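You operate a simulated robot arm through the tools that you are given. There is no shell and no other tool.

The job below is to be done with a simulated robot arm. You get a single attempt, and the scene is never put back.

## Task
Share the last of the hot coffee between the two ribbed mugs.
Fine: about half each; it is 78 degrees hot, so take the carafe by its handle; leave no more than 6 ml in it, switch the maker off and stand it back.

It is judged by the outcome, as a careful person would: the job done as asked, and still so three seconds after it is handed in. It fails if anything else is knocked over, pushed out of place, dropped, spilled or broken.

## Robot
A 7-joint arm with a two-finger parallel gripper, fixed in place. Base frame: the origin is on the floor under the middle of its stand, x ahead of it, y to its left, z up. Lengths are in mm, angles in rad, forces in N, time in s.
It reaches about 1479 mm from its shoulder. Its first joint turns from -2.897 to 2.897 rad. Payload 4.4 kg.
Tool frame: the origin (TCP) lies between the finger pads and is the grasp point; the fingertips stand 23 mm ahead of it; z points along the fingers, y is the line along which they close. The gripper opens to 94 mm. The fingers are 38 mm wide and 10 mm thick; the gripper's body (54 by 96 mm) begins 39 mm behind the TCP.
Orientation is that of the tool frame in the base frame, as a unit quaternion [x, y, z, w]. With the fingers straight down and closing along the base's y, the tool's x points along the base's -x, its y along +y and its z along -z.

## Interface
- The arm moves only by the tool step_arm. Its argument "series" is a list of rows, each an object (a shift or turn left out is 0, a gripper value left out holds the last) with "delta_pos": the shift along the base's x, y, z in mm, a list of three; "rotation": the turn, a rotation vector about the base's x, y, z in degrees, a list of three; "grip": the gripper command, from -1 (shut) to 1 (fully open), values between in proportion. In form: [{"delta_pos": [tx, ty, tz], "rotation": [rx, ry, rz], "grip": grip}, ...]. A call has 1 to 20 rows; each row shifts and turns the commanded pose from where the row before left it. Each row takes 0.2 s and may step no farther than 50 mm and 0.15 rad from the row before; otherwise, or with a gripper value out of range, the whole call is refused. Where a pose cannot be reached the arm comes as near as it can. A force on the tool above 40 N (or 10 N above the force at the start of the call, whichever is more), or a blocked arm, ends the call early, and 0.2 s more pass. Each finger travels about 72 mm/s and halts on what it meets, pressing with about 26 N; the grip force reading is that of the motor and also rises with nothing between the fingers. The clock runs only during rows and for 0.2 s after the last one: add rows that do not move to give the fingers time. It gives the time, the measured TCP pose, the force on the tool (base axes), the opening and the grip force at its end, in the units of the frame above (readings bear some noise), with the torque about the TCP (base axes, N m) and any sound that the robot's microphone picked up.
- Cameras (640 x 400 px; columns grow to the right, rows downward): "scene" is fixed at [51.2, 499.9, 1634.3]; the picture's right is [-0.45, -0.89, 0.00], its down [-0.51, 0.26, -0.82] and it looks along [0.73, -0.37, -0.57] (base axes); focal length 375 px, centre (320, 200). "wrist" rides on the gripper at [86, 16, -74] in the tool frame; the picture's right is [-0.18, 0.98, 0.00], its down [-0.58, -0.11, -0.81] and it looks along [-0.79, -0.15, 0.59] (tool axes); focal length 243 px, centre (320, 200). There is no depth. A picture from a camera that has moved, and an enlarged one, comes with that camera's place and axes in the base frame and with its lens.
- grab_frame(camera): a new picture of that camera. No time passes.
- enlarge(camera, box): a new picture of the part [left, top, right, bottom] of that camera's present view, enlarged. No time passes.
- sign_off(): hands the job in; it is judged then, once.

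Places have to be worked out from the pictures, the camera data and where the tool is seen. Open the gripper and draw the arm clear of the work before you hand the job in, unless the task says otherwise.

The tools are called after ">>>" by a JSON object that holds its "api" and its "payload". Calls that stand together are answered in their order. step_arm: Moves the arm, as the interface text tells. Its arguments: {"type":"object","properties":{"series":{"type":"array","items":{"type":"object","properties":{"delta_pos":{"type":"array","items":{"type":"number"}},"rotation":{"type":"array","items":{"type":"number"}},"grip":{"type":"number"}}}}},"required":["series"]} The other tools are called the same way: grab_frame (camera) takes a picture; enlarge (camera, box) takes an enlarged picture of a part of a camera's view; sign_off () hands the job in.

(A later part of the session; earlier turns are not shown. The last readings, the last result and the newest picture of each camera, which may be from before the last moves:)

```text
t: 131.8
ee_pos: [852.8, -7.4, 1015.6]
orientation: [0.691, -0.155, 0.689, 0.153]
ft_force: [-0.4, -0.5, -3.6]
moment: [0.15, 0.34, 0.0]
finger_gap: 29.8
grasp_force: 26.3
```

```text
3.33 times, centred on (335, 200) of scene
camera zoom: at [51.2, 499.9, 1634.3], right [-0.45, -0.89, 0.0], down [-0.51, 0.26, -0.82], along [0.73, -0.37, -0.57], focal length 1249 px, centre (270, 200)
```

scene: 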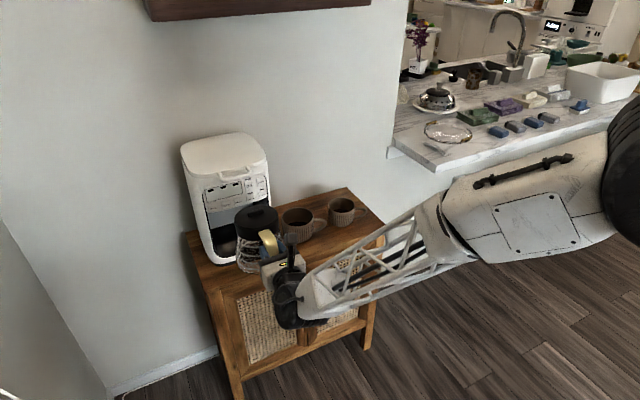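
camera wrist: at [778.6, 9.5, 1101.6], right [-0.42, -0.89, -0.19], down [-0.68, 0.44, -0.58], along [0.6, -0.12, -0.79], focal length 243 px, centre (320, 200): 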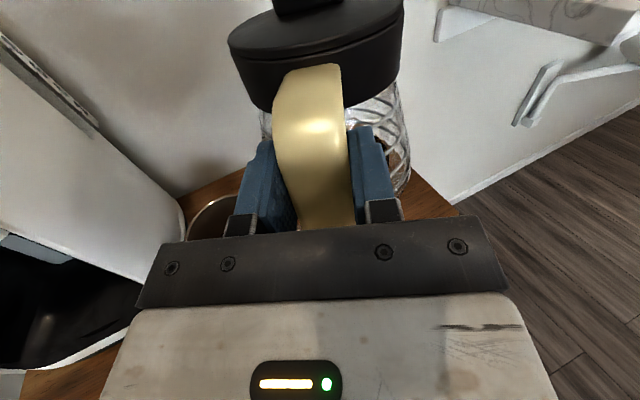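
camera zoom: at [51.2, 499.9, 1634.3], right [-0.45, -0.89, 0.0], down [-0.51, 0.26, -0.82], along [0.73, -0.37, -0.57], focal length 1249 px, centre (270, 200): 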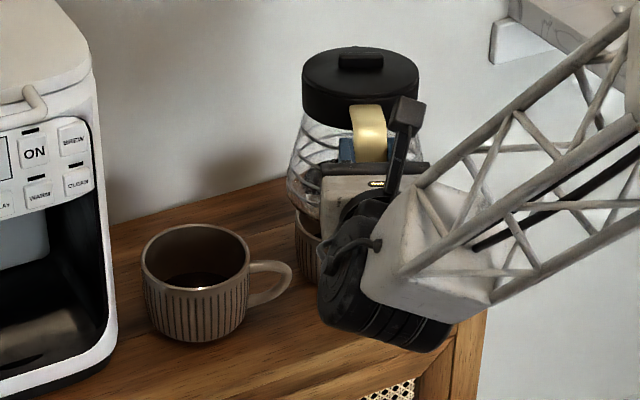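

In place over the small mug. Tilting to 75°, then on to 90°.

>>> {"api": "step_arm", "payload": {"series": [{"delta_pos": [-1.3, 0.6, 0], "rotation": [2.115, 4.53, 0]}, {"delta_pos": [-1.3, 0.6, 0], "rotation": [2.115, 4.53, 0]}, {"delta_pos": [-1.3, 0.6, 0], "rotation": [2.115, 4.53, 0]}, {"delta_pos": [2.3, -1.1, 0], "rotation": [2.115, 4.53, 0]}, {"delta_pos": [2.3, -1.1, 0], "rotation": [2.115, 4.53, 0]}, {"delta_pos": [2.3, -1.1, 0], "rotation": [2.115, 4.53, 0]}, {"delta_pos": [5.7, -2.7, 0], "rotation": [2.115, 4.53, 0]}, {"delta_pos": [5.7, -2.7, 0], "rotation": [2.115, 4.53, 0]}, {"delta_pos": [5.7, -2.7, 0], "rotation": [2.115, 4.53, 0]}, {"delta_pos": [8.8, -4.1, 1], "rotation": [2.115, 4.53, 0]}, {"delta_pos": [8.8, -4.1, 1], "rotation": [2.115, 4.53, 0]}, {"delta_pos": [8.8, -4.1, 1], "rotation": [2.115, 4.53, 0]}, {"delta_pos": [11.2, -5.2, 2], "rotation": [2.115, 4.53, 0]}, {"delta_pos": [11.2, -5.2, 2], "rotation": [2.115, 4.53, 0]}, {"delta_pos": [11.2, -5.2, 2], "rotation": [2.115, 4.53, 0]}, {}]}}

>>> {"api": "step_arm", "payload": {"series": [{"delta_pos": [12.5, -5.9, 2], "rotation": [2.115, 4.53, 0]}, {"delta_pos": [6.4, -3, 1], "rotation": [1.06, 2.265, 0]}, {"delta_pos": [6.4, -3, 1], "rotation": [1.06, 2.265, 0]}, {"delta_pos": [6.7, -3.1, 1], "rotation": [1.06, 2.265, 0]}, {"delta_pos": [6.7, -3.1, 1], "rotation": [1.06, 2.265, 0]}, {}, {}, {}]}}

>>> {"api": "enlarge", "payload": {"camera": "scene", "box": [310, 160, 380, 220]}}

>>> {"api": "grab_frame", "payload": {"camera": "wrist"}}

```text
t: 135.2
ee_pos: [933.6, -42.7, 1022.7]
orientation: [0.968, -0.216, 0.126, 0.029]
ft_force: [-0.2, -0.2, -2.7]
moment: [0.01, -0.06, 0.0]
finger_gap: 29.7
grasp_force: 25.9
```

```text
t: 137.0
ee_pos: [970.2, -61.0, 1029.5]
orientation: [0.976, -0.218, -0.002, 0.002]
ft_force: [0.0, -0.6, -3.2]
moment: [-0.06, -0.13, 0.01]
finger_gap: 29.6
grasp_force: 25.8
```

```text
6.67 times, centred on (345, 190) of scene
camera zoom: at [51.2, 499.9, 1634.3], right [-0.45, -0.89, 0.0], down [-0.51, 0.26, -0.82], along [0.73, -0.37, -0.57], focal length 2498 px, centre (153, 267)
```

zoom: 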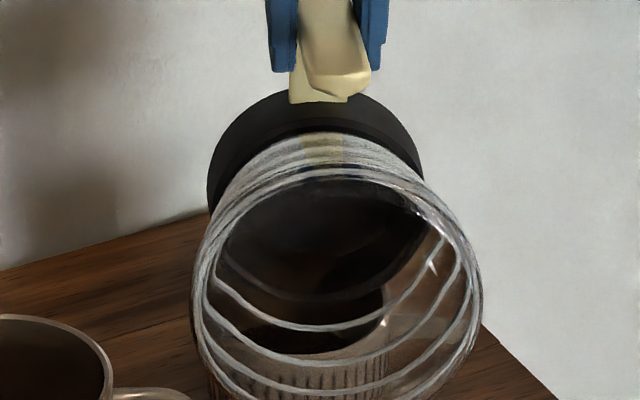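

```text
taken
camera wrist: at [1042.5, -112.2, 1102.6], right [-0.59, -0.81, 0.0], down [-0.48, 0.35, 0.81], along [-0.66, 0.47, -0.59], focal length 243 px, centre (320, 200)
```

wrist: 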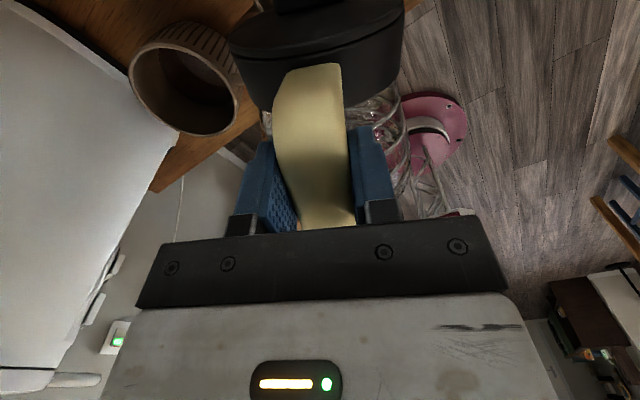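

At 90° the glass looks nearly clear. I'll go on to 102° slowly and hold to drain the last drops.

>>> {"api": "step_arm", "payload": {"series": [{"delta_pos": [6.8, -3.15, 0.5], "rotation": [1.06, 2.265, 0]}, {"delta_pos": [6.8, -3.15, 0.5], "rotation": [1.06, 2.265, 0]}, {}, {"delta_pos": [6.8, -3.2, 0.5], "rotation": [1.06, 2.265, 0]}, {"delta_pos": [6.8, -3.2, 0.5], "rotation": [1.06, 2.265, 0]}, {"delta_pos": [5.5, -2.6, 0.3], "rotation": [0.846, 1.812, 0]}, {}, {}, {}, {}, {}, {}]}}

>>> {"api": "enlarge", "payload": {"camera": "scene", "box": [310, 160, 380, 220]}}

>>> {"api": "step_arm", "payload": {"series": [{}]}}

>>> {"api": "step_arm", "payload": {"series": [{}]}}

>>> {"api": "step_arm", "payload": {"series": [{}]}}

>>> {"api": "step_arm", "payload": {"series": [{}]}}

```text
t: 139.6
ee_pos: [1003.1, -77.3, 1031.8]
orientation: [0.971, -0.216, -0.103, -0.021]
ft_force: [0.5, -0.9, -4.3]
moment: [-0.1, -0.17, 0.04]
finger_gap: 29.8
grasp_force: 25.5
```

```text
6.67 times, centred on (345, 190) of scene
camera zoom: at [51.2, 499.9, 1634.3], right [-0.45, -0.89, 0.0], down [-0.51, 0.26, -0.82], along [0.73, -0.37, -0.57], focal length 2498 px, centre (153, 267)
```

zoom: 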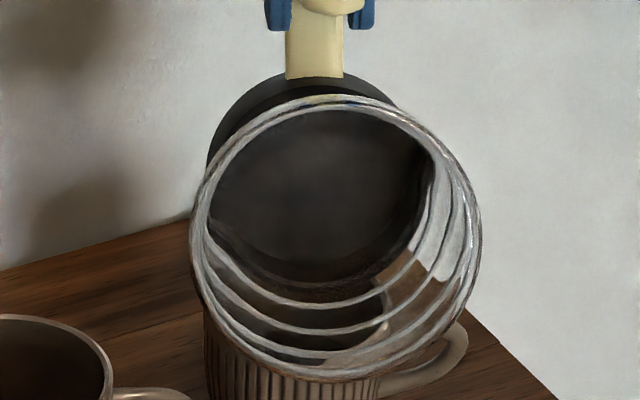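

```text
t: 140.0
ee_pos: [1002.7, -77.5, 1031.4]
orientation: [0.97, -0.217, -0.105, -0.021]
ft_force: [0.3, -0.4, -3.4]
moment: [-0.11, -0.16, 0.01]
finger_gap: 29.7
grasp_force: 26.4
```

```text
t: 140.4
ee_pos: [1003.1, -76.8, 1032.1]
orientation: [0.97, -0.216, -0.105, -0.021]
ft_force: [-0.2, 0.3, -3.7]
moment: [-0.09, -0.15, 0.03]
finger_gap: 29.8
grasp_force: 25.8
```

```text
t: 140.8
ee_pos: [1003.9, -76.8, 1031.8]
orientation: [0.97, -0.217, -0.104, -0.021]
ft_force: [-0.3, 0.6, -3.0]
moment: [-0.03, -0.15, -0.01]
finger_gap: 29.7
grasp_force: 26.2
```

```text
t: 141.2
ee_pos: [1002.6, -76.3, 1031.8]
orientation: [0.971, -0.216, -0.104, -0.02]
ft_force: [-1.3, -0.2, -3.3]
moment: [-0.07, -0.19, -0.05]
finger_gap: 29.7
grasp_force: 26.7
```

>>> {"api": "enlarge", "payload": {"camera": "scene", "box": [328, 175, 368, 210]}}

>>> {"api": "grab_frame", "payload": {"camera": "wrist"}}

```text
11.43 times, centred on (348, 192) of scene
camera zoom: at [51.2, 499.9, 1634.3], right [-0.45, -0.89, 0.0], down [-0.51, 0.26, -0.82], along [0.73, -0.37, -0.57], focal length 4282 px, centre (0, 286)
```

zoom: 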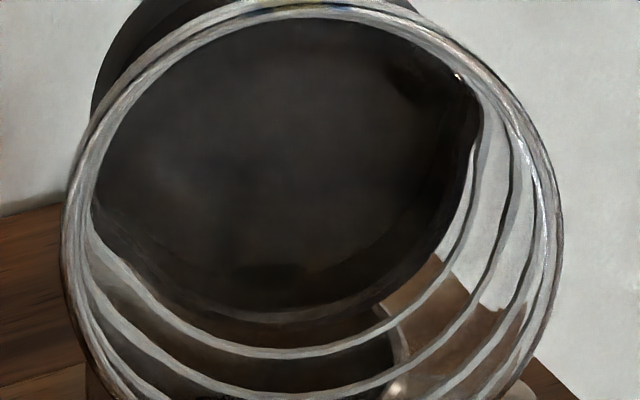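

```text
taken
camera wrist: at [1087.0, -133.3, 1085.9], right [-0.58, -0.81, 0.04], down [-0.31, 0.27, 0.91], along [-0.75, 0.52, -0.41], focal length 243 px, centre (320, 200)
```

wrist: 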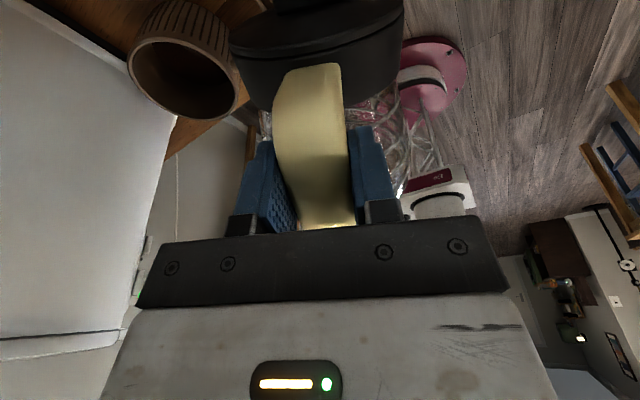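

The glass looks drained. I'll go briefly to 110° to let any last drops out, hold, then return to level.

>>> {"api": "step_arm", "payload": {"series": [{"delta_pos": [5.5, -2.6, 0], "rotation": [0.846, 1.812, 0]}, {"delta_pos": [5.5, -2.6, 0], "rotation": [0.846, 1.812, 0]}, {"delta_pos": [5.5, -2.6, 0], "rotation": [0.846, 1.812, 0]}, {"delta_pos": [5.5, -2.5, 0], "rotation": [0.846, 1.812, 0]}, {}, {}, {}, {}, {}, {}]}}

>>> {"api": "enlarge", "payload": {"camera": "scene", "box": [310, 160, 380, 220]}}

>>> {"api": "step_arm", "payload": {"series": [{"delta_pos": [-13.6, 6.4, 0], "rotation": [-2.115, -4.53, 0]}, {"delta_pos": [-13.7, 6.4, 0], "rotation": [-2.115, -4.53, 0]}, {"delta_pos": [-13.7, 6.4, -1], "rotation": [-2.115, -4.53, 0]}, {"delta_pos": [-13.5, 6.3, -1], "rotation": [-2.115, -4.53, 0]}, {"delta_pos": [-13.4, 6.2, -2], "rotation": [-2.115, -4.53, 0]}, {"delta_pos": [-12.8, 6, -2], "rotation": [-2.115, -4.53, 0]}, {"delta_pos": [-12.5, 5.9, -2], "rotation": [-2.115, -4.53, 0]}, {"delta_pos": [-11.2, 5.2, -2], "rotation": [-2.115, -4.53, 0]}, {"delta_pos": [-11.2, 5.2, -2], "rotation": [-2.115, -4.53, 0]}, {"delta_pos": [-11.2, 5.2, -2], "rotation": [-2.115, -4.53, 0]}, {"delta_pos": [-8.8, 4.1, -1], "rotation": [-2.115, -4.53, 0]}, {"delta_pos": [-8.8, 4.1, -1], "rotation": [-2.115, -4.53, 0]}, {"delta_pos": [-8.8, 4.1, -1], "rotation": [-2.115, -4.53, 0]}, {}]}}

```text
t: 143.4
ee_pos: [1025.0, -87.9, 1031.1]
orientation: [0.961, -0.214, -0.171, -0.037]
ft_force: [0.3, -0.1, -2.5]
moment: [-0.12, -0.2, 0.0]
finger_gap: 29.8
grasp_force: 25.9
```

```text
6.67 times, centred on (345, 190) of scene
camera zoom: at [51.2, 499.9, 1634.3], right [-0.45, -0.89, 0.0], down [-0.51, 0.26, -0.82], along [0.73, -0.37, -0.57], focal length 2498 px, centre (153, 267)
```

zoom: 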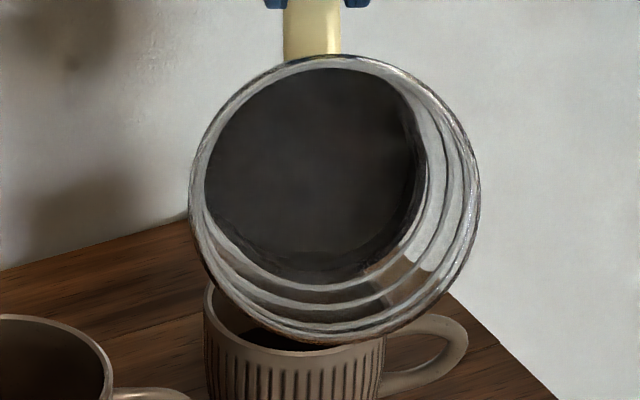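

```text
t: 146.4
ee_pos: [873.2, -18.2, 1015.7]
orientation: [0.902, -0.203, 0.372, 0.084]
ft_force: [0.0, 1.0, -3.5]
moment: [0.07, 0.16, 0.02]
finger_gap: 29.9
grasp_force: 25.8
```

Empty by eye at 110°. Levelling the rest of the way and weighing the emptied carafe.

>>> {"api": "step_arm", "payload": {"series": [{"delta_pos": [-5.7, 2.7, 0], "rotation": [-2.115, -4.53, 0]}, {"delta_pos": [-5.7, 2.7, 0], "rotation": [-2.115, -4.53, 0]}, {"delta_pos": [-5.7, 2.7, 0], "rotation": [-2.115, -4.53, 0]}, {"delta_pos": [-2.3, 1.1, 0], "rotation": [-2.115, -4.53, 0]}, {"delta_pos": [-2.3, 1.1, 0], "rotation": [-2.115, -4.53, 0]}, {"delta_pos": [-2.3, 1.1, 0], "rotation": [-2.115, -4.53, 0]}, {"delta_pos": [1.3, -0.6, 0], "rotation": [-2.115, -4.53, 0]}, {"delta_pos": [1.3, -0.6, 0], "rotation": [-2.115, -4.53, 0]}, {"delta_pos": [1.3, -0.6, 0], "rotation": [-2.115, -4.53, 0]}, {}]}}

>>> {"api": "step_arm", "payload": {"series": [{}]}}

>>> {"api": "step_arm", "payload": {"series": [{}]}}

>>> {"api": "step_arm", "payload": {"series": [{}]}}

>>> {"api": "step_arm", "payload": {"series": [{}]}}

>>> {"api": "step_arm", "payload": {"series": [{}]}}

>>> {"api": "step_arm", "payload": {"series": [{}]}}

>>> {"api": "step_arm", "payload": {"series": [{}]}}

>>> {"api": "step_arm", "payload": {"series": [{}]}}

>>> {"api": "step_arm", "payload": {"series": [{}]}}

>>> {"api": "step_arm", "payload": {"series": [{}]}}

>>> {"api": "step_arm", "payload": {"series": [{}]}}

>>> {"api": "step_arm", "payload": {"series": [{}]}}

>>> {"api": "enlarge", "payload": {"camera": "scene", "box": [310, 150, 390, 220]}}

```text
t: 148.6
ee_pos: [853.7, -5.5, 1015.2]
orientation: [0.691, -0.156, 0.689, 0.154]
ft_force: [-0.8, 0.1, -3.3]
moment: [0.12, 0.31, -0.02]
finger_gap: 29.6
grasp_force: 25.8
```

```text
t: 149.0
ee_pos: [853.4, -4.8, 1015.6]
orientation: [0.691, -0.154, 0.69, 0.153]
ft_force: [-0.3, -0.3, -3.4]
moment: [0.15, 0.31, -0.01]
finger_gap: 29.9
grasp_force: 26.5
```

```text
t: 149.4
ee_pos: [853.2, -5.0, 1014.9]
orientation: [0.691, -0.155, 0.689, 0.154]
ft_force: [0.1, 1.7, -3.2]
moment: [0.12, 0.29, -0.03]
finger_gap: 29.8
grasp_force: 25.8
```

```text
t: 149.8
ee_pos: [854.5, -6.1, 1016.0]
orientation: [0.691, -0.156, 0.689, 0.154]
ft_force: [0.3, -0.2, -3.2]
moment: [0.12, 0.33, -0.01]
finger_gap: 29.8
grasp_force: 25.7
```

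```text
t: 150.2
ee_pos: [853.5, -4.3, 1014.4]
orientation: [0.691, -0.155, 0.689, 0.154]
ft_force: [-0.3, 0.1, -3.1]
moment: [0.14, 0.26, -0.01]
finger_gap: 30.0
grasp_force: 25.9
```

```text
t: 150.6
ee_pos: [854.3, -5.9, 1015.4]
orientation: [0.691, -0.155, 0.689, 0.154]
ft_force: [0.4, -0.7, -3.9]
moment: [0.15, 0.3, 0.02]
finger_gap: 29.7
grasp_force: 26.6
```

```text
t: 151.0
ee_pos: [853.3, -6.6, 1014.4]
orientation: [0.691, -0.155, 0.689, 0.153]
ft_force: [-0.5, 0.1, -3.0]
moment: [0.14, 0.3, -0.04]
finger_gap: 30.0
grasp_force: 25.8
```

```text
t: 151.4
ee_pos: [853.6, -5.3, 1016.2]
orientation: [0.691, -0.154, 0.69, 0.154]
ft_force: [-0.1, -0.3, -3.6]
moment: [0.16, 0.28, 0.03]
finger_gap: 30.0
grasp_force: 26.2
```

```text
t: 151.8
ee_pos: [853.7, -5.1, 1013.8]
orientation: [0.691, -0.156, 0.689, 0.154]
ft_force: [-0.7, 0.7, -3.1]
moment: [0.15, 0.32, 0.02]
finger_gap: 29.7
grasp_force: 25.9
```

```text
t: 152.2
ee_pos: [854.0, -5.3, 1014.0]
orientation: [0.691, -0.155, 0.689, 0.153]
ft_force: [-0.6, -0.3, -3.8]
moment: [0.14, 0.32, 0.0]
finger_gap: 29.9
grasp_force: 26.1
```

```text
t: 152.6
ee_pos: [854.5, -5.7, 1013.6]
orientation: [0.691, -0.155, 0.689, 0.153]
ft_force: [0.3, 0.3, -2.6]
moment: [0.16, 0.32, 0.02]
finger_gap: 29.7
grasp_force: 26.2
```

```text
t: 153.0
ee_pos: [853.3, -5.6, 1014.9]
orientation: [0.69, -0.155, 0.69, 0.154]
ft_force: [0.1, 0.5, -2.7]
moment: [0.16, 0.33, 0.0]
finger_gap: 30.1
grasp_force: 25.5
```

```text
t: 153.4
ee_pos: [852.2, -4.6, 1014.2]
orientation: [0.691, -0.155, 0.689, 0.153]
ft_force: [0.5, 0.1, -3.5]
moment: [0.15, 0.3, -0.02]
finger_gap: 29.9
grasp_force: 26.1
```

```text
5.71 times, centred on (350, 185) of scene
camera zoom: at [51.2, 499.9, 1634.3], right [-0.45, -0.89, 0.0], down [-0.51, 0.26, -0.82], along [0.73, -0.37, -0.57], focal length 2141 px, centre (149, 286)
```

zoom: 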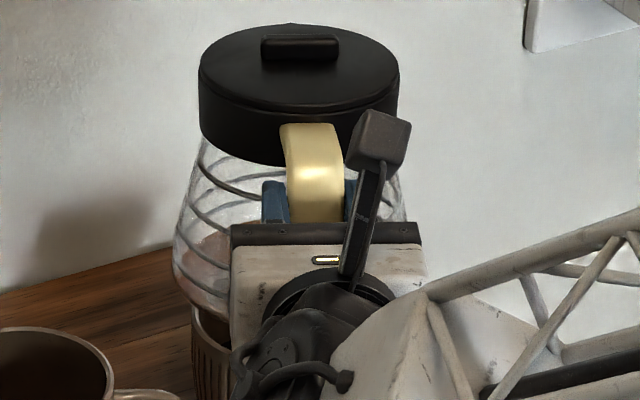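

The emptied carafe reads 0.337 N·m, so in total about 240 ml came out: ≈118–121 ml in the big mug and ≈117–121 ml in the small one. Before putting it back I'll check whether the carafe has shifted in the grip, using the same wrist crop as right after pick-up.

>>> {"api": "enlarge", "payload": {"camera": "wrist", "box": [190, 0, 440, 150]}}

>>> {"api": "step_arm", "payload": {"series": [{"delta_pos": [-14, 0, 0]}, {"delta_pos": [-26, 0, 0]}, {"delta_pos": [-26, 0, 0]}, {"delta_pos": [-26, 0, 0]}, {"delta_pos": [-26, 6, 0], "rotation": [0, 0, 1]}, {"delta_pos": [-26, 14, 0], "rotation": [0, 0, 2]}, {"delta_pos": [-10, 24, 0], "rotation": [0, 0, 2]}, {"delta_pos": [0, 28, 0], "rotation": [0, 0, 2]}, {"delta_pos": [0, 28, 0], "rotation": [0, 0, 2]}, {"delta_pos": [0, 28, 0], "rotation": [0, 0, 2]}, {"delta_pos": [0, 28, 0], "rotation": [0, 0, 2]}, {"delta_pos": [0, 28, 0], "rotation": [0, 0, 2]}, {"delta_pos": [0, 28, 0], "rotation": [0, 0, 2]}, {"delta_pos": [0, 28, 0], "rotation": [0, 0, 2]}, {"delta_pos": [0, 28, 0], "rotation": [0, 0, 2]}, {"delta_pos": [0, 26, 0], "rotation": [0, 0, 2]}, {"delta_pos": [0, 18, 0], "rotation": [0, 0, 2]}, {}, {}]}}

>>> {"api": "grab_frame", "payload": {"camera": "scene"}}

>>> {"api": "enlarge", "payload": {"camera": "wrist", "box": [190, 0, 440, 150]}}

>>> {"api": "enlarge", "payload": {"camera": "scene", "box": [275, 190, 375, 250]}}

```text
2.56 times, centred on (315, 75) of wrist
camera zoom: at [779.5, 11.9, 1100.8], right [-0.42, -0.89, -0.19], down [-0.68, 0.44, -0.58], along [0.6, -0.12, -0.79], focal length 621 px, centre (333, 520)
```

zoom: 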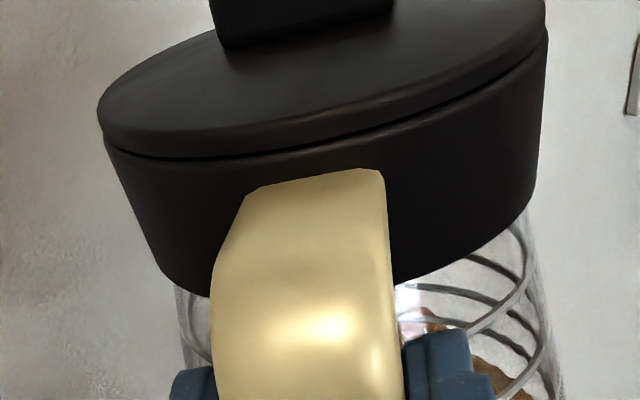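

```text
t: 157.4
ee_pos: [700.9, 303.9, 1014.3]
orientation: [0.708, -0.002, 0.706, 0.001]
ft_force: [0.1, 0.1, -3.3]
moment: [0.01, 0.32, 0.0]
finger_gap: 29.7
grasp_force: 25.9
```

```text
taken
```

scene: 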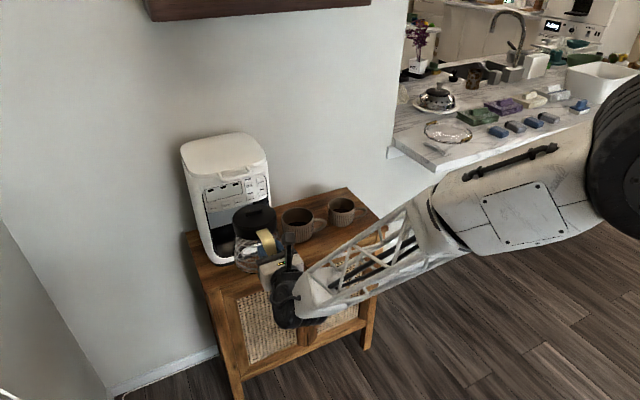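

```text
2.56 times, centred on (315, 75) of wrist
camera zoom: at [626.5, 288.8, 1100.7], right [0.0, -0.98, -0.19], down [-0.81, 0.11, -0.58], along [0.59, 0.15, -0.79], focal length 621 px, centre (333, 520)
```

zoom: 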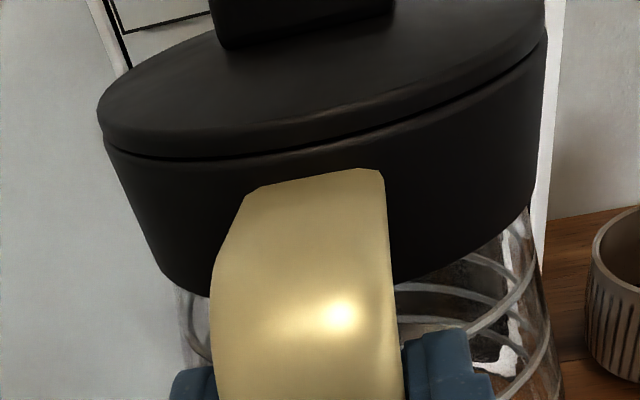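

```text
6.40 times, centred on (325, 220) of scene
camera zoom: at [51.2, 499.9, 1634.3], right [-0.45, -0.89, 0.0], down [-0.51, 0.26, -0.82], along [0.73, -0.37, -0.57], focal length 2398 px, centre (288, 72)
```

zoom: 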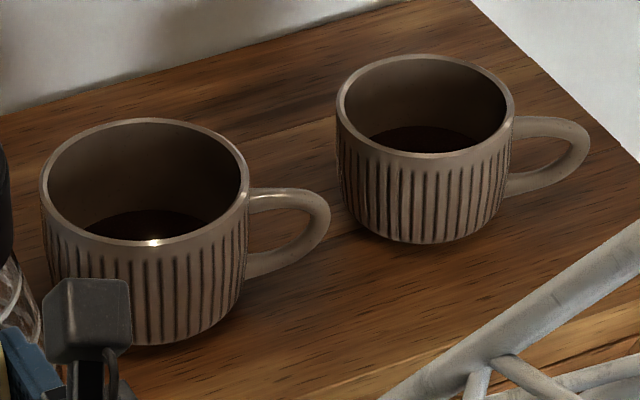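

The lid has moved slightly in the crop: the carafe has settled a couple of degrees nose-down in the grip since pick-up. I'll take the same crop as at lift-off to quantify that before putting it back.

>>> {"api": "enlarge", "payload": {"camera": "wrist", "box": [220, 0, 420, 130]}}

>>> {"api": "enlarge", "payload": {"camera": "scene", "box": [225, 195, 305, 275]}}

```text
3.08 times, centred on (320, 65) of wrist
camera zoom: at [626.5, 288.8, 1100.7], right [0.0, -0.98, -0.19], down [-0.81, 0.11, -0.58], along [0.59, 0.15, -0.79], focal length 746 px, centre (320, 615)
```

zoom: 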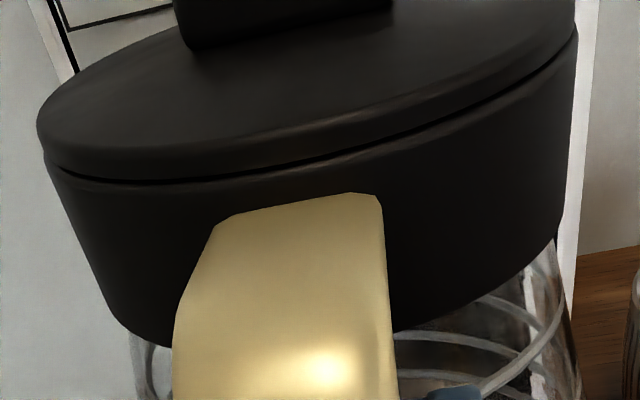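

```text
5.00 times, centred on (265, 235) of scene
camera zoom: at [51.2, 499.9, 1634.3], right [-0.45, -0.89, 0.0], down [-0.51, 0.26, -0.82], along [0.73, -0.37, -0.57], focal length 1873 px, centre (595, 25)
```

zoom: 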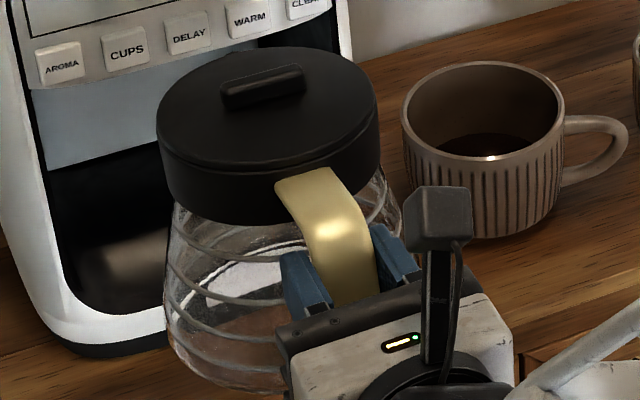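

Fitting the crop differences, the carafe has settled about 3.4° nose-down and a few millimetres forward in the grip. I'll compensate with a 3.2° nose-up pitch, bring it to the insertion height in front of the maker, and check the pose.

>>> {"api": "step_arm", "payload": {"series": [{"delta_pos": [0, 1.2, -15], "rotation": [0, -1.6, 0]}, {"delta_pos": [0, 1.2, -20], "rotation": [0, -1.6, 0]}, {"delta_pos": [0, 0, -20]}, {"delta_pos": [0, 0, -20]}, {"delta_pos": [0, 0, -20]}, {"delta_pos": [0, 0, -8]}, {}, {}]}}

>>> {"api": "step_arm", "payload": {"series": [{}]}}

>>> {"api": "step_arm", "payload": {"series": [{}]}}

>>> {"api": "step_arm", "payload": {"series": [{}]}}

>>> {"api": "step_arm", "payload": {"series": [{}]}}

>>> {"api": "enlarge", "payload": {"camera": "scene", "box": [190, 150, 350, 290]}}

>>> {"api": "grab_frame", "payload": {"camera": "wrist"}}

```text
t: 159.2
ee_pos: [698.9, 308.1, 909.1]
orientation: [0.689, -0.003, 0.725, 0.001]
ft_force: [0.7, 1.0, -2.6]
moment: [0.0, 0.37, 0.01]
finger_gap: 29.9
grasp_force: 26.3
```

```text
t: 159.6
ee_pos: [698.9, 308.0, 909.4]
orientation: [0.689, -0.003, 0.725, 0.001]
ft_force: [0.2, 0.9, -2.5]
moment: [-0.02, 0.39, 0.02]
finger_gap: 29.8
grasp_force: 25.7
```

```text
t: 160.0
ee_pos: [699.7, 307.4, 909.9]
orientation: [0.688, -0.002, 0.726, 0.001]
ft_force: [0.3, 0.0, -3.4]
moment: [0.01, 0.36, -0.01]
finger_gap: 29.5
grasp_force: 26.3
```

```text
t: 160.4
ee_pos: [698.3, 308.3, 909.2]
orientation: [0.688, -0.002, 0.725, 0.001]
ft_force: [0.9, 0.0, -3.4]
moment: [0.03, 0.33, 0.0]
finger_gap: 29.9
grasp_force: 26.0
```

```text
t: 160.8
ee_pos: [698.6, 307.0, 910.4]
orientation: [0.688, -0.002, 0.726, 0.0]
ft_force: [0.2, -0.1, -3.4]
moment: [0.0, 0.29, 0.0]
finger_gap: 29.9
grasp_force: 25.5
```

```text
2.86 times, centred on (270, 220) of scene
camera zoom: at [51.2, 499.9, 1634.3], right [-0.45, -0.89, 0.0], down [-0.51, 0.26, -0.82], along [0.73, -0.37, -0.57], focal length 1070 px, centre (463, 143)
```

zoom: 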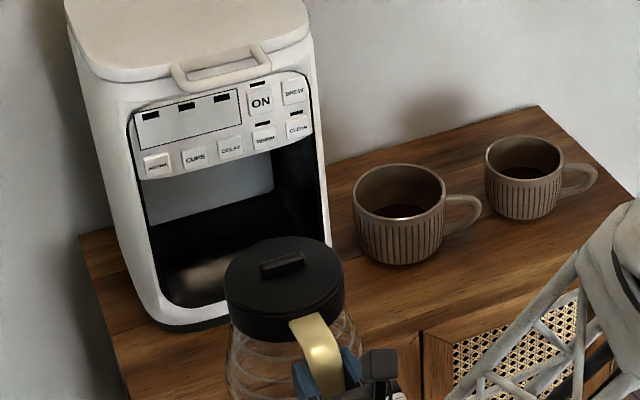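

```text
taken
camera wrist: at [620.0, 291.8, 991.5], right [0.01, -0.98, -0.19], down [-0.77, 0.11, -0.62], along [0.63, 0.15, -0.76], focal length 243 px, centre (320, 200)
```

wrist: 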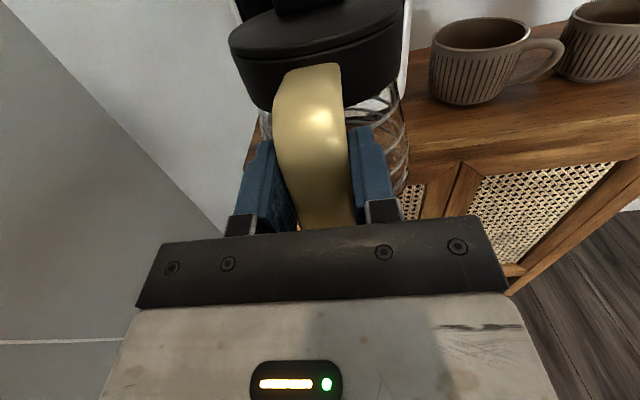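

Pose averages (698.9, 307.8, 909.6) with the carafe about level. I'll correct y by −1.5 mm, raise 1 mm, and start inserting along +x.

>>> {"api": "step_arm", "payload": {"series": [{"delta_pos": [5, -1.5, 1]}, {"delta_pos": [15, 0, 0]}, {"delta_pos": [20, 0, 0]}, {"delta_pos": [20, 0, 0]}, {"delta_pos": [20, 0, 0]}, {"delta_pos": [20, 0, 0]}, {"delta_pos": [10, 0, 0]}, {"delta_pos": [5, 0, 0]}, {}]}}

>>> {"api": "grab_frame", "payload": {"camera": "wrist"}}

>>> {"api": "enlarge", "payload": {"camera": "scene", "box": [190, 150, 330, 270]}}

```text
t: 162.8
ee_pos: [813.2, 307.2, 913.2]
orientation: [0.688, -0.003, 0.726, 0.001]
ft_force: [-0.2, 0.2, -4.2]
moment: [0.02, 0.33, 0.01]
finger_gap: 30.0
grasp_force: 26.5
```

```text
taken
camera wrist: at [734.1, 291.8, 993.9], right [0.01, -0.98, -0.19], down [-0.77, 0.11, -0.62], along [0.63, 0.15, -0.76], focal length 243 px, centre (320, 200)
```

wrist: 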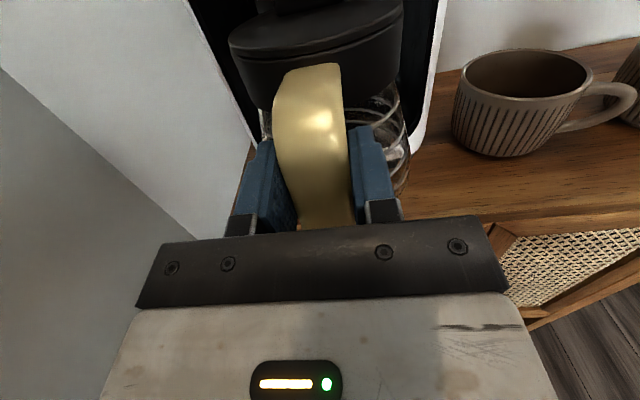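

```text
3.33 times, centred on (260, 210) of scene
camera zoom: at [51.2, 499.9, 1634.3], right [-0.45, -0.89, 0.0], down [-0.51, 0.26, -0.82], along [0.73, -0.37, -0.57], focal length 1249 px, centre (520, 167)
```

zoom: 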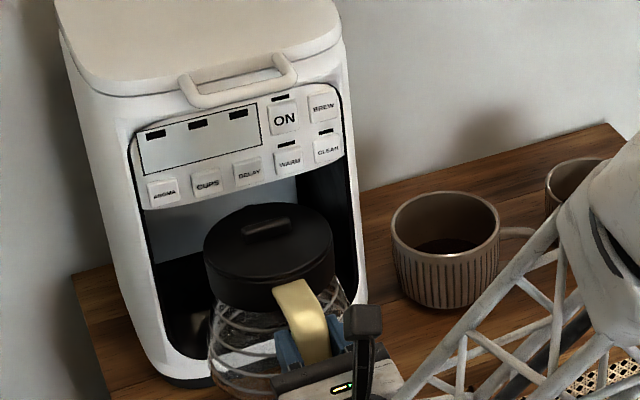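

>>> {"api": "step_arm", "payload": {"series": [{}]}}

>>> {"api": "step_arm", "payload": {"series": [{}]}}

>>> {"api": "step_arm", "payload": {"series": [{}]}}

>>> {"api": "enlarge", "payload": {"camera": "scene", "box": [225, 195, 285, 245]}}

```text
t: 163.2
ee_pos: [811.8, 307.6, 912.2]
orientation: [0.688, -0.002, 0.725, 0.001]
ft_force: [-1.0, -1.0, -3.0]
moment: [-0.01, 0.33, 0.02]
finger_gap: 29.9
grasp_force: 26.6
```

```text
t: 163.6
ee_pos: [812.6, 307.3, 911.3]
orientation: [0.688, -0.003, 0.726, 0.001]
ft_force: [0.1, 0.1, -3.0]
moment: [-0.02, 0.36, -0.01]
finger_gap: 30.0
grasp_force: 26.3
```

```text
t: 164.0
ee_pos: [813.3, 307.4, 913.2]
orientation: [0.688, -0.003, 0.726, 0.001]
ft_force: [-0.8, 0.1, -4.1]
moment: [0.01, 0.33, -0.02]
finger_gap: 29.8
grasp_force: 26.3
```

```text
8.00 times, centred on (255, 220) of scene
camera zoom: at [51.2, 499.9, 1634.3], right [-0.45, -0.89, 0.0], down [-0.51, 0.26, -0.82], along [0.73, -0.37, -0.57], focal length 2997 px, centre (840, 40)
```

zoom: 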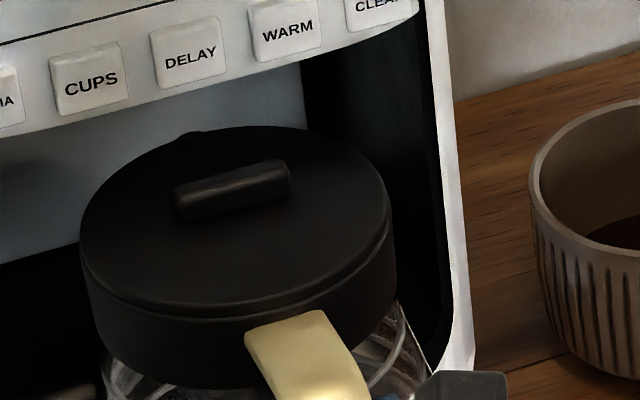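

The pose reads about 2 mm high and 1 mm off in y versus the outbound path, so I'll correct both and continue inserting slowly.

>>> {"api": "step_arm", "payload": {"series": [{"delta_pos": [5, -1, -2]}, {"delta_pos": [10, 0, 0]}, {"delta_pos": [10, 0, 0]}, {"delta_pos": [10, 0, 0]}, {"delta_pos": [10, 0, 0]}, {"delta_pos": [5, 0, 0]}, {}]}}

>>> {"api": "step_arm", "payload": {"series": [{}]}}

>>> {"api": "enlarge", "payload": {"camera": "scene", "box": [190, 160, 310, 260]}}

>>> {"api": "grab_frame", "payload": {"camera": "wrist"}}

```text
t: 165.6
ee_pos: [863.9, 304.4, 910.2]
orientation: [0.688, -0.003, 0.726, 0.002]
ft_force: [-0.1, -0.9, -3.9]
moment: [-0.04, 0.35, 0.01]
finger_gap: 29.5
grasp_force: 25.6
```

```text
t: 166.0
ee_pos: [863.5, 304.8, 911.2]
orientation: [0.688, -0.002, 0.726, 0.0]
ft_force: [0.1, 0.9, -3.2]
moment: [0.01, 0.32, 0.01]
finger_gap: 29.5
grasp_force: 26.1
```

```text
4.00 times, centred on (250, 210) of scene
camera zoom: at [51.2, 499.9, 1634.3], right [-0.45, -0.89, 0.0], down [-0.51, 0.26, -0.82], along [0.73, -0.37, -0.57], focal length 1499 px, centre (600, 160)
```

zoom: 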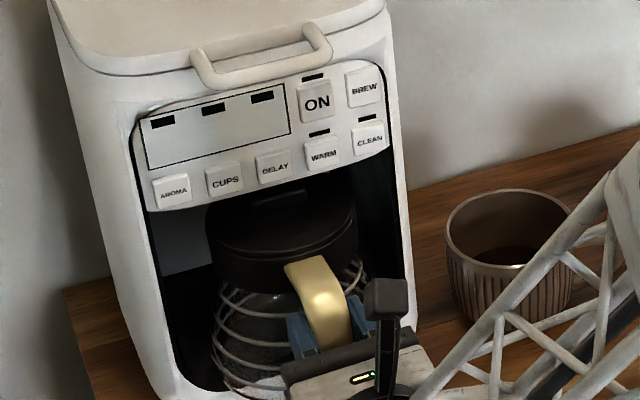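

```text
taken
camera wrist: at [785.6, 289.4, 992.5], right [0.01, -0.98, -0.19], down [-0.77, 0.11, -0.62], along [0.63, 0.15, -0.76], focal length 243 px, centre (320, 200)
```

wrist: 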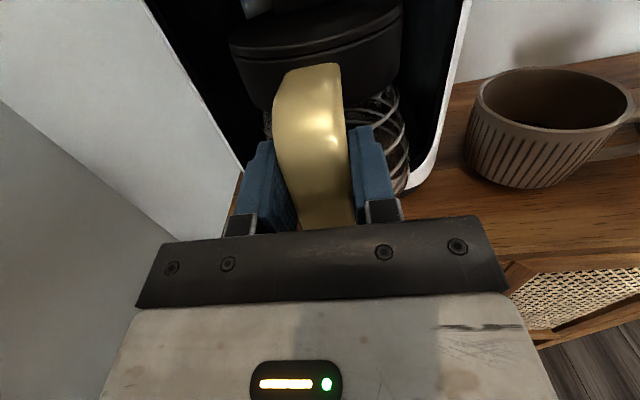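

Going in freely with plenty of side clearance. Continuing the last 70 mm in small steps.

>>> {"api": "step_arm", "payload": {"series": [{"delta_pos": [5, 0.5, 0]}, {"delta_pos": [10, 0, 0]}, {"delta_pos": [10, 0, 0]}, {"delta_pos": [10, 0, 0]}, {"delta_pos": [8, 0, 0]}, {"delta_pos": [5, 0, 0]}, {}]}}

>>> {"api": "step_arm", "payload": {"series": [{"delta_pos": [5, 0, 0]}, {"delta_pos": [5, 0, 0]}, {"delta_pos": [5, 0, 0]}, {"delta_pos": [4, 0, 0]}, {"delta_pos": [3, 0, 0]}, {}]}}

>>> {"api": "enlarge", "payload": {"camera": "scene", "box": [190, 160, 310, 260]}}

>>> {"api": "grab_frame", "payload": {"camera": "wrist"}}

```text
t: 167.6
ee_pos: [913.0, 305.6, 910.9]
orientation: [0.689, -0.002, 0.725, 0.0]
ft_force: [-0.3, 0.7, -3.1]
moment: [0.04, 0.32, 0.0]
finger_gap: 29.7
grasp_force: 25.9
```

```text
t: 169.0
ee_pos: [934.0, 305.8, 910.1]
orientation: [0.688, -0.002, 0.725, 0.0]
ft_force: [-0.3, -0.2, -3.2]
moment: [0.0, 0.32, -0.01]
finger_gap: 30.0
grasp_force: 26.1
```

```text
4.00 times, centred on (250, 210) of scene
camera zoom: at [51.2, 499.9, 1634.3], right [-0.45, -0.89, 0.0], down [-0.51, 0.26, -0.82], along [0.73, -0.37, -0.57], focal length 1499 px, centre (600, 160)
```

zoom: 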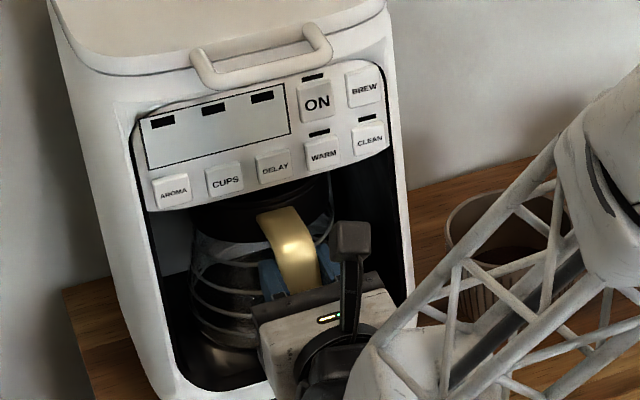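

```text
taken
camera wrist: at [855.0, 290.0, 992.2], right [0.01, -0.98, -0.19], down [-0.77, 0.11, -0.62], along [0.63, 0.15, -0.76], focal length 243 px, centre (320, 200)
```

wrist: 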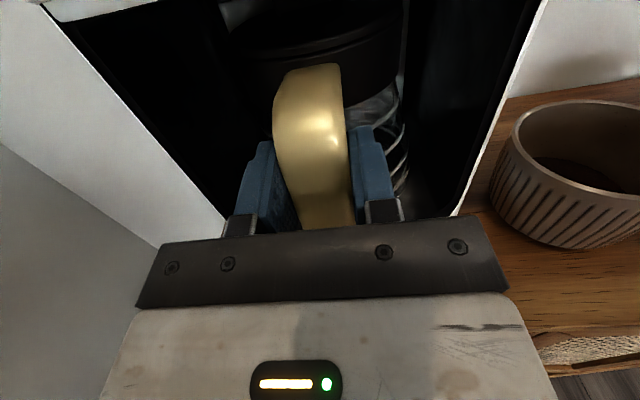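

The carafe is back in position; the handle is within a couple of pixels of where it was. Lowering gently toward the plate in 1 mm steps.

>>> {"api": "step_arm", "payload": {"series": [{"delta_pos": [0, 0, -1]}, {"delta_pos": [0, 0, -1]}, {"delta_pos": [0, 0, -1]}, {"delta_pos": [0, 0, -1]}, {}]}}

>>> {"api": "step_arm", "payload": {"series": [{}]}}

>>> {"api": "step_arm", "payload": {"series": [{}]}}

```text
t: 170.2
ee_pos: [934.6, 305.0, 907.8]
orientation: [0.688, -0.001, 0.726, -0.001]
ft_force: [-2.6, -0.7, 5.0]
moment: [-0.01, -0.76, -0.03]
finger_gap: 30.1
grasp_force: 26.2
```

```text
t: 170.6
ee_pos: [933.2, 305.7, 907.8]
orientation: [0.688, -0.003, 0.726, 0.001]
ft_force: [-2.8, 0.6, 4.9]
moment: [0.0, -0.78, -0.01]
finger_gap: 29.7
grasp_force: 25.6
```

```text
t: 171.0
ee_pos: [931.4, 306.2, 907.3]
orientation: [0.688, -0.002, 0.726, 0.0]
ft_force: [-2.2, 0.0, 4.2]
moment: [-0.02, -0.81, 0.0]
finger_gap: 29.9
grasp_force: 25.7
```

Contact: about 8 N on the plate with the reaction 137 mm ahead of the grasp, so the far side of the base touches first. I'll pitch up 1.5° to bring it flat and read again.

>>> {"api": "step_arm", "payload": {"series": [{"rotation": [0, -0.5, 0]}, {"rotation": [0, -0.5, 0]}, {"rotation": [0, -0.5, 0]}, {}]}}

>>> {"api": "step_arm", "payload": {"series": [{}]}}

>>> {"api": "step_arm", "payload": {"series": [{}]}}

```text
t: 172.0
ee_pos: [934.3, 305.8, 905.8]
orientation: [0.679, -0.002, 0.734, 0.0]
ft_force: [1.0, -0.3, -2.7]
moment: [0.01, 0.34, -0.03]
finger_gap: 29.8
grasp_force: 25.8
```

```text
t: 172.4
ee_pos: [934.2, 305.8, 906.8]
orientation: [0.679, -0.002, 0.734, 0.0]
ft_force: [-0.4, 0.0, -3.1]
moment: [0.03, 0.31, -0.01]
finger_gap: 29.7
grasp_force: 26.2
```

```text
t: 172.8
ee_pos: [933.9, 305.6, 906.7]
orientation: [0.679, -0.002, 0.735, 0.0]
ft_force: [-0.3, 0.2, -3.0]
moment: [0.0, 0.33, 0.02]
finger_gap: 29.9
grasp_force: 26.4
```

Free of the plate again. Lowering 1 mm at a time with a reading each time.

>>> {"api": "step_arm", "payload": {"series": [{"delta_pos": [0, 0, -1]}, {}]}}

>>> {"api": "step_arm", "payload": {"series": [{"delta_pos": [0, 0, -1]}, {}]}}

```text
t: 173.4
ee_pos: [933.4, 304.5, 904.7]
orientation: [0.679, -0.002, 0.734, 0.0]
ft_force: [0.0, -0.4, -2.9]
moment: [-0.03, 0.31, 0.0]
finger_gap: 29.9
grasp_force: 26.3
```

```text
t: 174.0
ee_pos: [934.5, 305.0, 905.0]
orientation: [0.679, -0.003, 0.734, 0.001]
ft_force: [0.0, -0.2, -3.2]
moment: [-0.01, 0.36, 0.01]
finger_gap: 29.7
grasp_force: 25.6
```

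>>> {"api": "step_arm", "payload": {"series": [{"delta_pos": [0, 0, -0.7]}, {}]}}

>>> {"api": "step_arm", "payload": {"series": [{"delta_pos": [0, 0, -0.7]}, {}]}}

```text
t: 174.6
ee_pos: [934.8, 305.6, 903.5]
orientation: [0.678, -0.002, 0.735, 0.0]
ft_force: [0.5, -0.1, -3.6]
moment: [0.02, 0.33, -0.02]
finger_gap: 29.6
grasp_force: 25.8
```

```text
t: 175.2
ee_pos: [935.0, 306.4, 903.7]
orientation: [0.678, -0.002, 0.735, 0.0]
ft_force: [1.3, -0.1, 1.1]
moment: [-0.21, 0.0, -0.07]
finger_gap: 29.8
grasp_force: 26.0
```

Contact now sits 79 mm ahead, slightly near-side. I'll pitch back down 0.6° to be flat, and settle a fraction lower.

>>> {"api": "step_arm", "payload": {"series": [{"rotation": [0, 0.6, 0]}, {"delta_pos": [0, 0, -0.5]}, {}]}}

>>> {"api": "step_arm", "payload": {"series": [{}]}}

>>> {"api": "enlarge", "payload": {"camera": "scene", "box": [190, 160, 310, 260]}}

```text
t: 176.0
ee_pos: [934.1, 305.1, 903.4]
orientation: [0.682, -0.002, 0.731, 0.0]
ft_force: [-4.6, 3.5, 10.5]
moment: [-0.35, -0.59, 0.12]
finger_gap: 29.9
grasp_force: 26.5
```

```text
t: 176.4
ee_pos: [933.8, 305.2, 901.7]
orientation: [0.682, -0.002, 0.732, 0.0]
ft_force: [-5.3, 4.0, 14.6]
moment: [-0.23, -0.4, 0.09]
finger_gap: 29.7
grasp_force: 26.1
```

```text
4.00 times, centred on (250, 210) of scene
camera zoom: at [51.2, 499.9, 1634.3], right [-0.45, -0.89, 0.0], down [-0.51, 0.26, -0.82], along [0.73, -0.37, -0.57], focal length 1499 px, centre (600, 160)
```

zoom: 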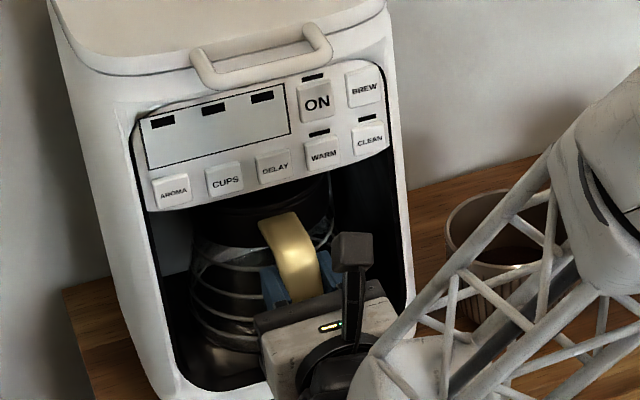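

That is pressing harder than needed (≈15 N). I'll ease up by 0.8 mm and read.

>>> {"api": "step_arm", "payload": {"series": [{"delta_pos": [0, 0, 0.8]}, {}]}}

>>> {"api": "step_arm", "payload": {"series": [{}]}}

```text
t: 177.0
ee_pos: [933.8, 305.8, 903.0]
orientation: [0.683, -0.001, 0.731, 0.0]
ft_force: [-4.9, -0.1, 12.7]
moment: [-0.34, -0.23, -0.06]
finger_gap: 29.8
grasp_force: 26.3
```

```text
t: 177.4
ee_pos: [935.3, 304.6, 903.2]
orientation: [0.682, -0.002, 0.731, 0.0]
ft_force: [-3.2, -1.2, 11.6]
moment: [-0.43, -0.26, -0.08]
finger_gap: 29.9
grasp_force: 25.6
```

>>> {"api": "step_arm", "payload": {"series": [{"delta_pos": [0, 0, 0.7]}, {}]}}

>>> {"api": "step_arm", "payload": {"series": [{}]}}

```text
t: 178.0
ee_pos: [934.2, 304.8, 903.7]
orientation: [0.682, -0.002, 0.731, 0.0]
ft_force: [2.0, 0.8, 1.1]
moment: [-0.12, -0.2, 0.18]
finger_gap: 30.0
grasp_force: 26.3
```

```text
t: 178.4
ee_pos: [933.9, 304.9, 903.3]
orientation: [0.683, -0.002, 0.73, 0.0]
ft_force: [-0.4, 0.3, -1.9]
moment: [-0.03, 0.19, 0.03]
finger_gap: 29.6
grasp_force: 26.0
```

The carafe now rests lightly on the plate (about 1.5 N, near flat). Opening the gripper slightly first so it settles.

>>> {"api": "step_arm", "payload": {"series": [{"delta_pos": [0, 0, -0.2], "grip": -0.3}, {}, {}, {"grip": -0.1}, {}, {}]}}

>>> {"api": "enlarge", "payload": {"camera": "scene", "box": [190, 160, 310, 260]}}

>>> {"api": "grab_frame", "payload": {"camera": "wrist"}}

```text
t: 179.8
ee_pos: [935.4, 305.6, 903.6]
orientation: [0.682, -0.002, 0.732, 0.001]
ft_force: [0.1, -0.6, 0.3]
moment: [0.05, 0.0, -0.03]
finger_gap: 42.2
grasp_force: 0.0
```

```text
4.00 times, centred on (250, 210) of scene
camera zoom: at [51.2, 499.9, 1634.3], right [-0.45, -0.89, 0.0], down [-0.51, 0.26, -0.82], along [0.73, -0.37, -0.57], focal length 1499 px, centre (600, 160)
```

zoom: 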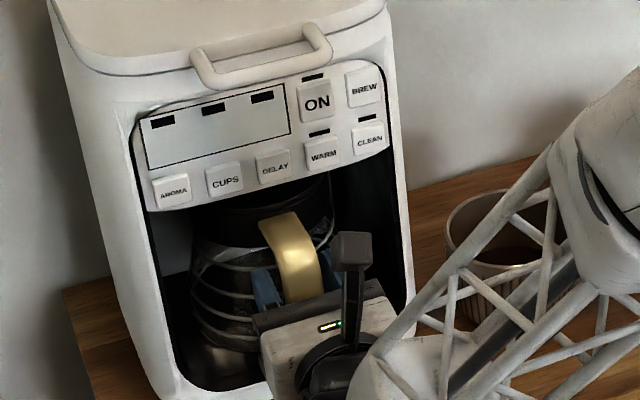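

```text
taken
camera wrist: at [853.7, 290.2, 984.5], right [0.01, -0.98, -0.19], down [-0.76, 0.11, -0.64], along [0.64, 0.15, -0.75], focal length 243 px, centre (320, 200)
```

wrist: 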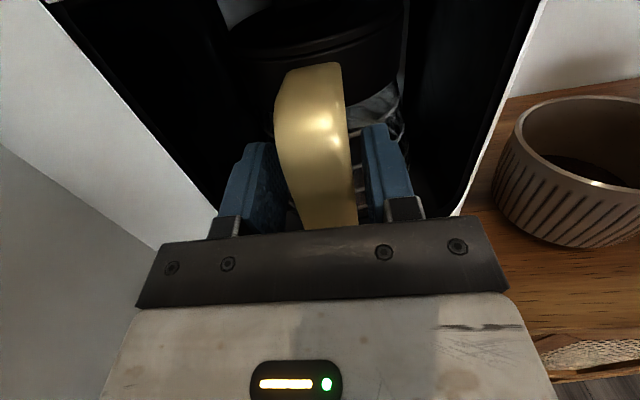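

The carafe stands on its own, with zero force on the tool. Opening fully and backing straight out.

>>> {"api": "step_arm", "payload": {"series": [{"grip": 1}, {}, {}, {}, {"delta_pos": [-10, 0, 0]}, {"delta_pos": [-20, 0, 0]}, {"delta_pos": [-30, 0, 0]}, {"delta_pos": [-40, 0, 0]}, {"delta_pos": [-50, 0, 0]}, {"delta_pos": [-50, 0, 0]}, {}]}}

>>> {"api": "grab_frame", "payload": {"camera": "wrist"}}

>>> {"api": "enlarge", "payload": {"camera": "scene", "box": [170, 130, 410, 280]}}

>>> {"api": "enlarge", "payload": {"camera": "scene", "box": [190, 170, 290, 270]}}

```text
t: 182.2
ee_pos: [736.8, 306.9, 904.2]
orientation: [0.683, -0.001, 0.73, 0.0]
ft_force: [0.3, -0.4, 0.0]
moment: [-0.02, 0.0, 0.0]
finger_gap: 94.1
grasp_force: 0.1
```

```text
taken
camera wrist: at [654.4, 291.6, 984.3], right [0.01, -0.98, -0.19], down [-0.76, 0.11, -0.64], along [0.64, 0.15, -0.75], focal length 243 px, centre (320, 200)
```

wrist: 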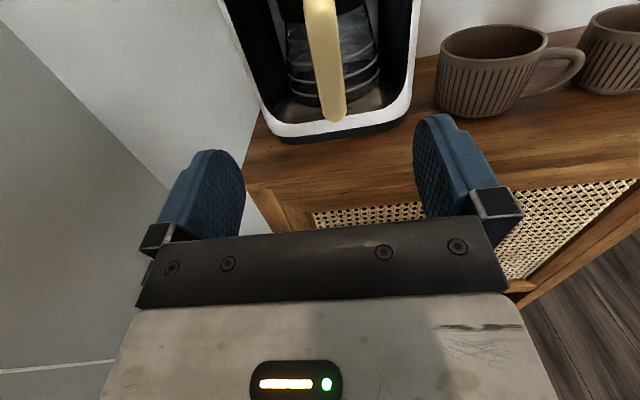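

```text
2.67 times, centred on (290, 205) of scene
camera zoom: at [51.2, 499.9, 1634.3], right [-0.45, -0.89, 0.0], down [-0.51, 0.26, -0.82], along [0.73, -0.37, -0.57], focal length 999 px, centre (400, 187)
```

zoom: 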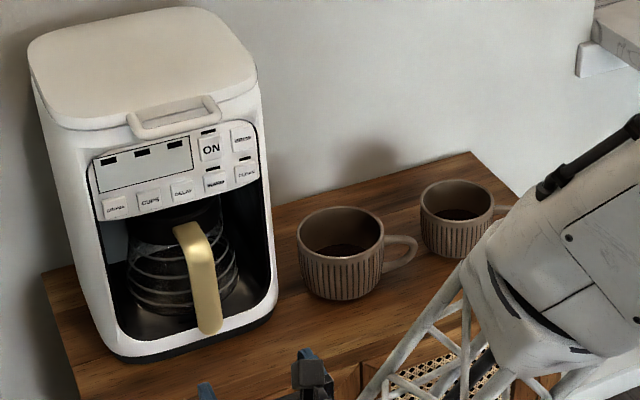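

```text
4.00 times, centred on (240, 220) of scene
camera zoom: at [51.2, 499.9, 1634.3], right [-0.45, -0.89, 0.0], down [-0.51, 0.26, -0.82], along [0.73, -0.37, -0.57], focal length 1499 px, centre (640, 120)
```

zoom: 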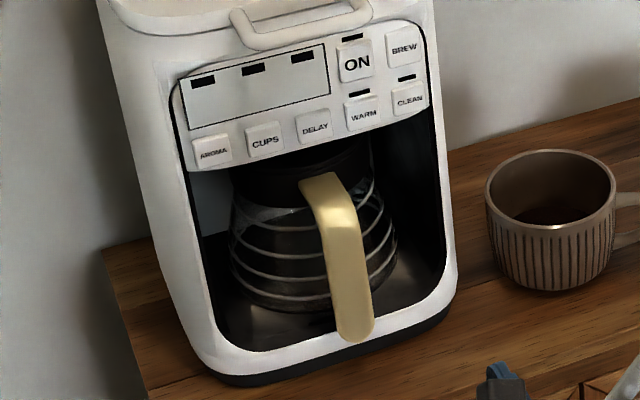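

The carafe stands back in the maker, switched off, in its old place. With the gripper now free I'll take a steep look into both mugs with the wrist camera to verify the split, staying well above them.

>>> {"api": "step_arm", "payload": {"series": [{"delta_pos": [0, -10, 15], "rotation": [0, 7.8, 0]}, {"delta_pos": [0, -20, 15], "rotation": [0, 7.8, 0]}, {"delta_pos": [0, -20, 15], "rotation": [0, 7.8, 0]}, {"delta_pos": [0, -20, 10], "rotation": [0, 7.8, 0]}, {"delta_pos": [0, -20, 0], "rotation": [0, 7.8, 0]}, {"delta_pos": [10, -20, 0], "rotation": [0, 0, -3]}, {"delta_pos": [10, -20, 0], "rotation": [0, 0, -3]}, {"delta_pos": [10, -20, 0], "rotation": [0, 0, -3]}, {"delta_pos": [10, -20, 0], "rotation": [0, 0, -3]}, {"delta_pos": [10, -20, 0], "rotation": [0, 0, -3]}, {"delta_pos": [28, 0, 0]}, {"delta_pos": [28, 0, 0]}, {"delta_pos": [28, 0, 0]}, {"delta_pos": [28, 0, 0]}, {}]}}

>>> {"api": "grab_frame", "payload": {"camera": "wrist"}}

>>> {"api": "grab_frame", "payload": {"camera": "scene"}}

```text
t: 185.4
ee_pos: [896.0, 116.8, 958.7]
orientation: [0.88, -0.117, 0.457, 0.061]
ft_force: [0.3, 0.8, -0.7]
moment: [-0.01, 0.01, 0.03]
finger_gap: 93.7
grasp_force: 0.0
```

```text
taken
camera wrist: at [880.7, 104.1, 1072.2], right [-0.36, -0.92, -0.15], down [-0.93, 0.37, -0.01], along [0.07, 0.14, -0.99], focal length 243 px, centre (320, 200)
```

wrist: 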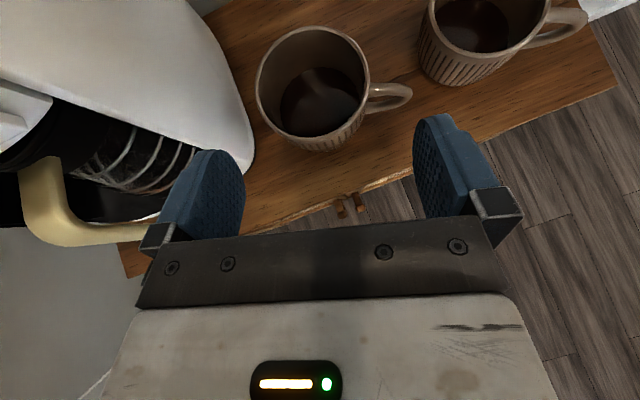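

```text
taken
```

scene: 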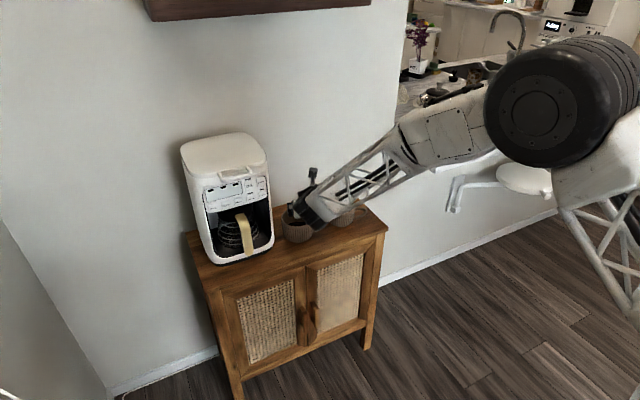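

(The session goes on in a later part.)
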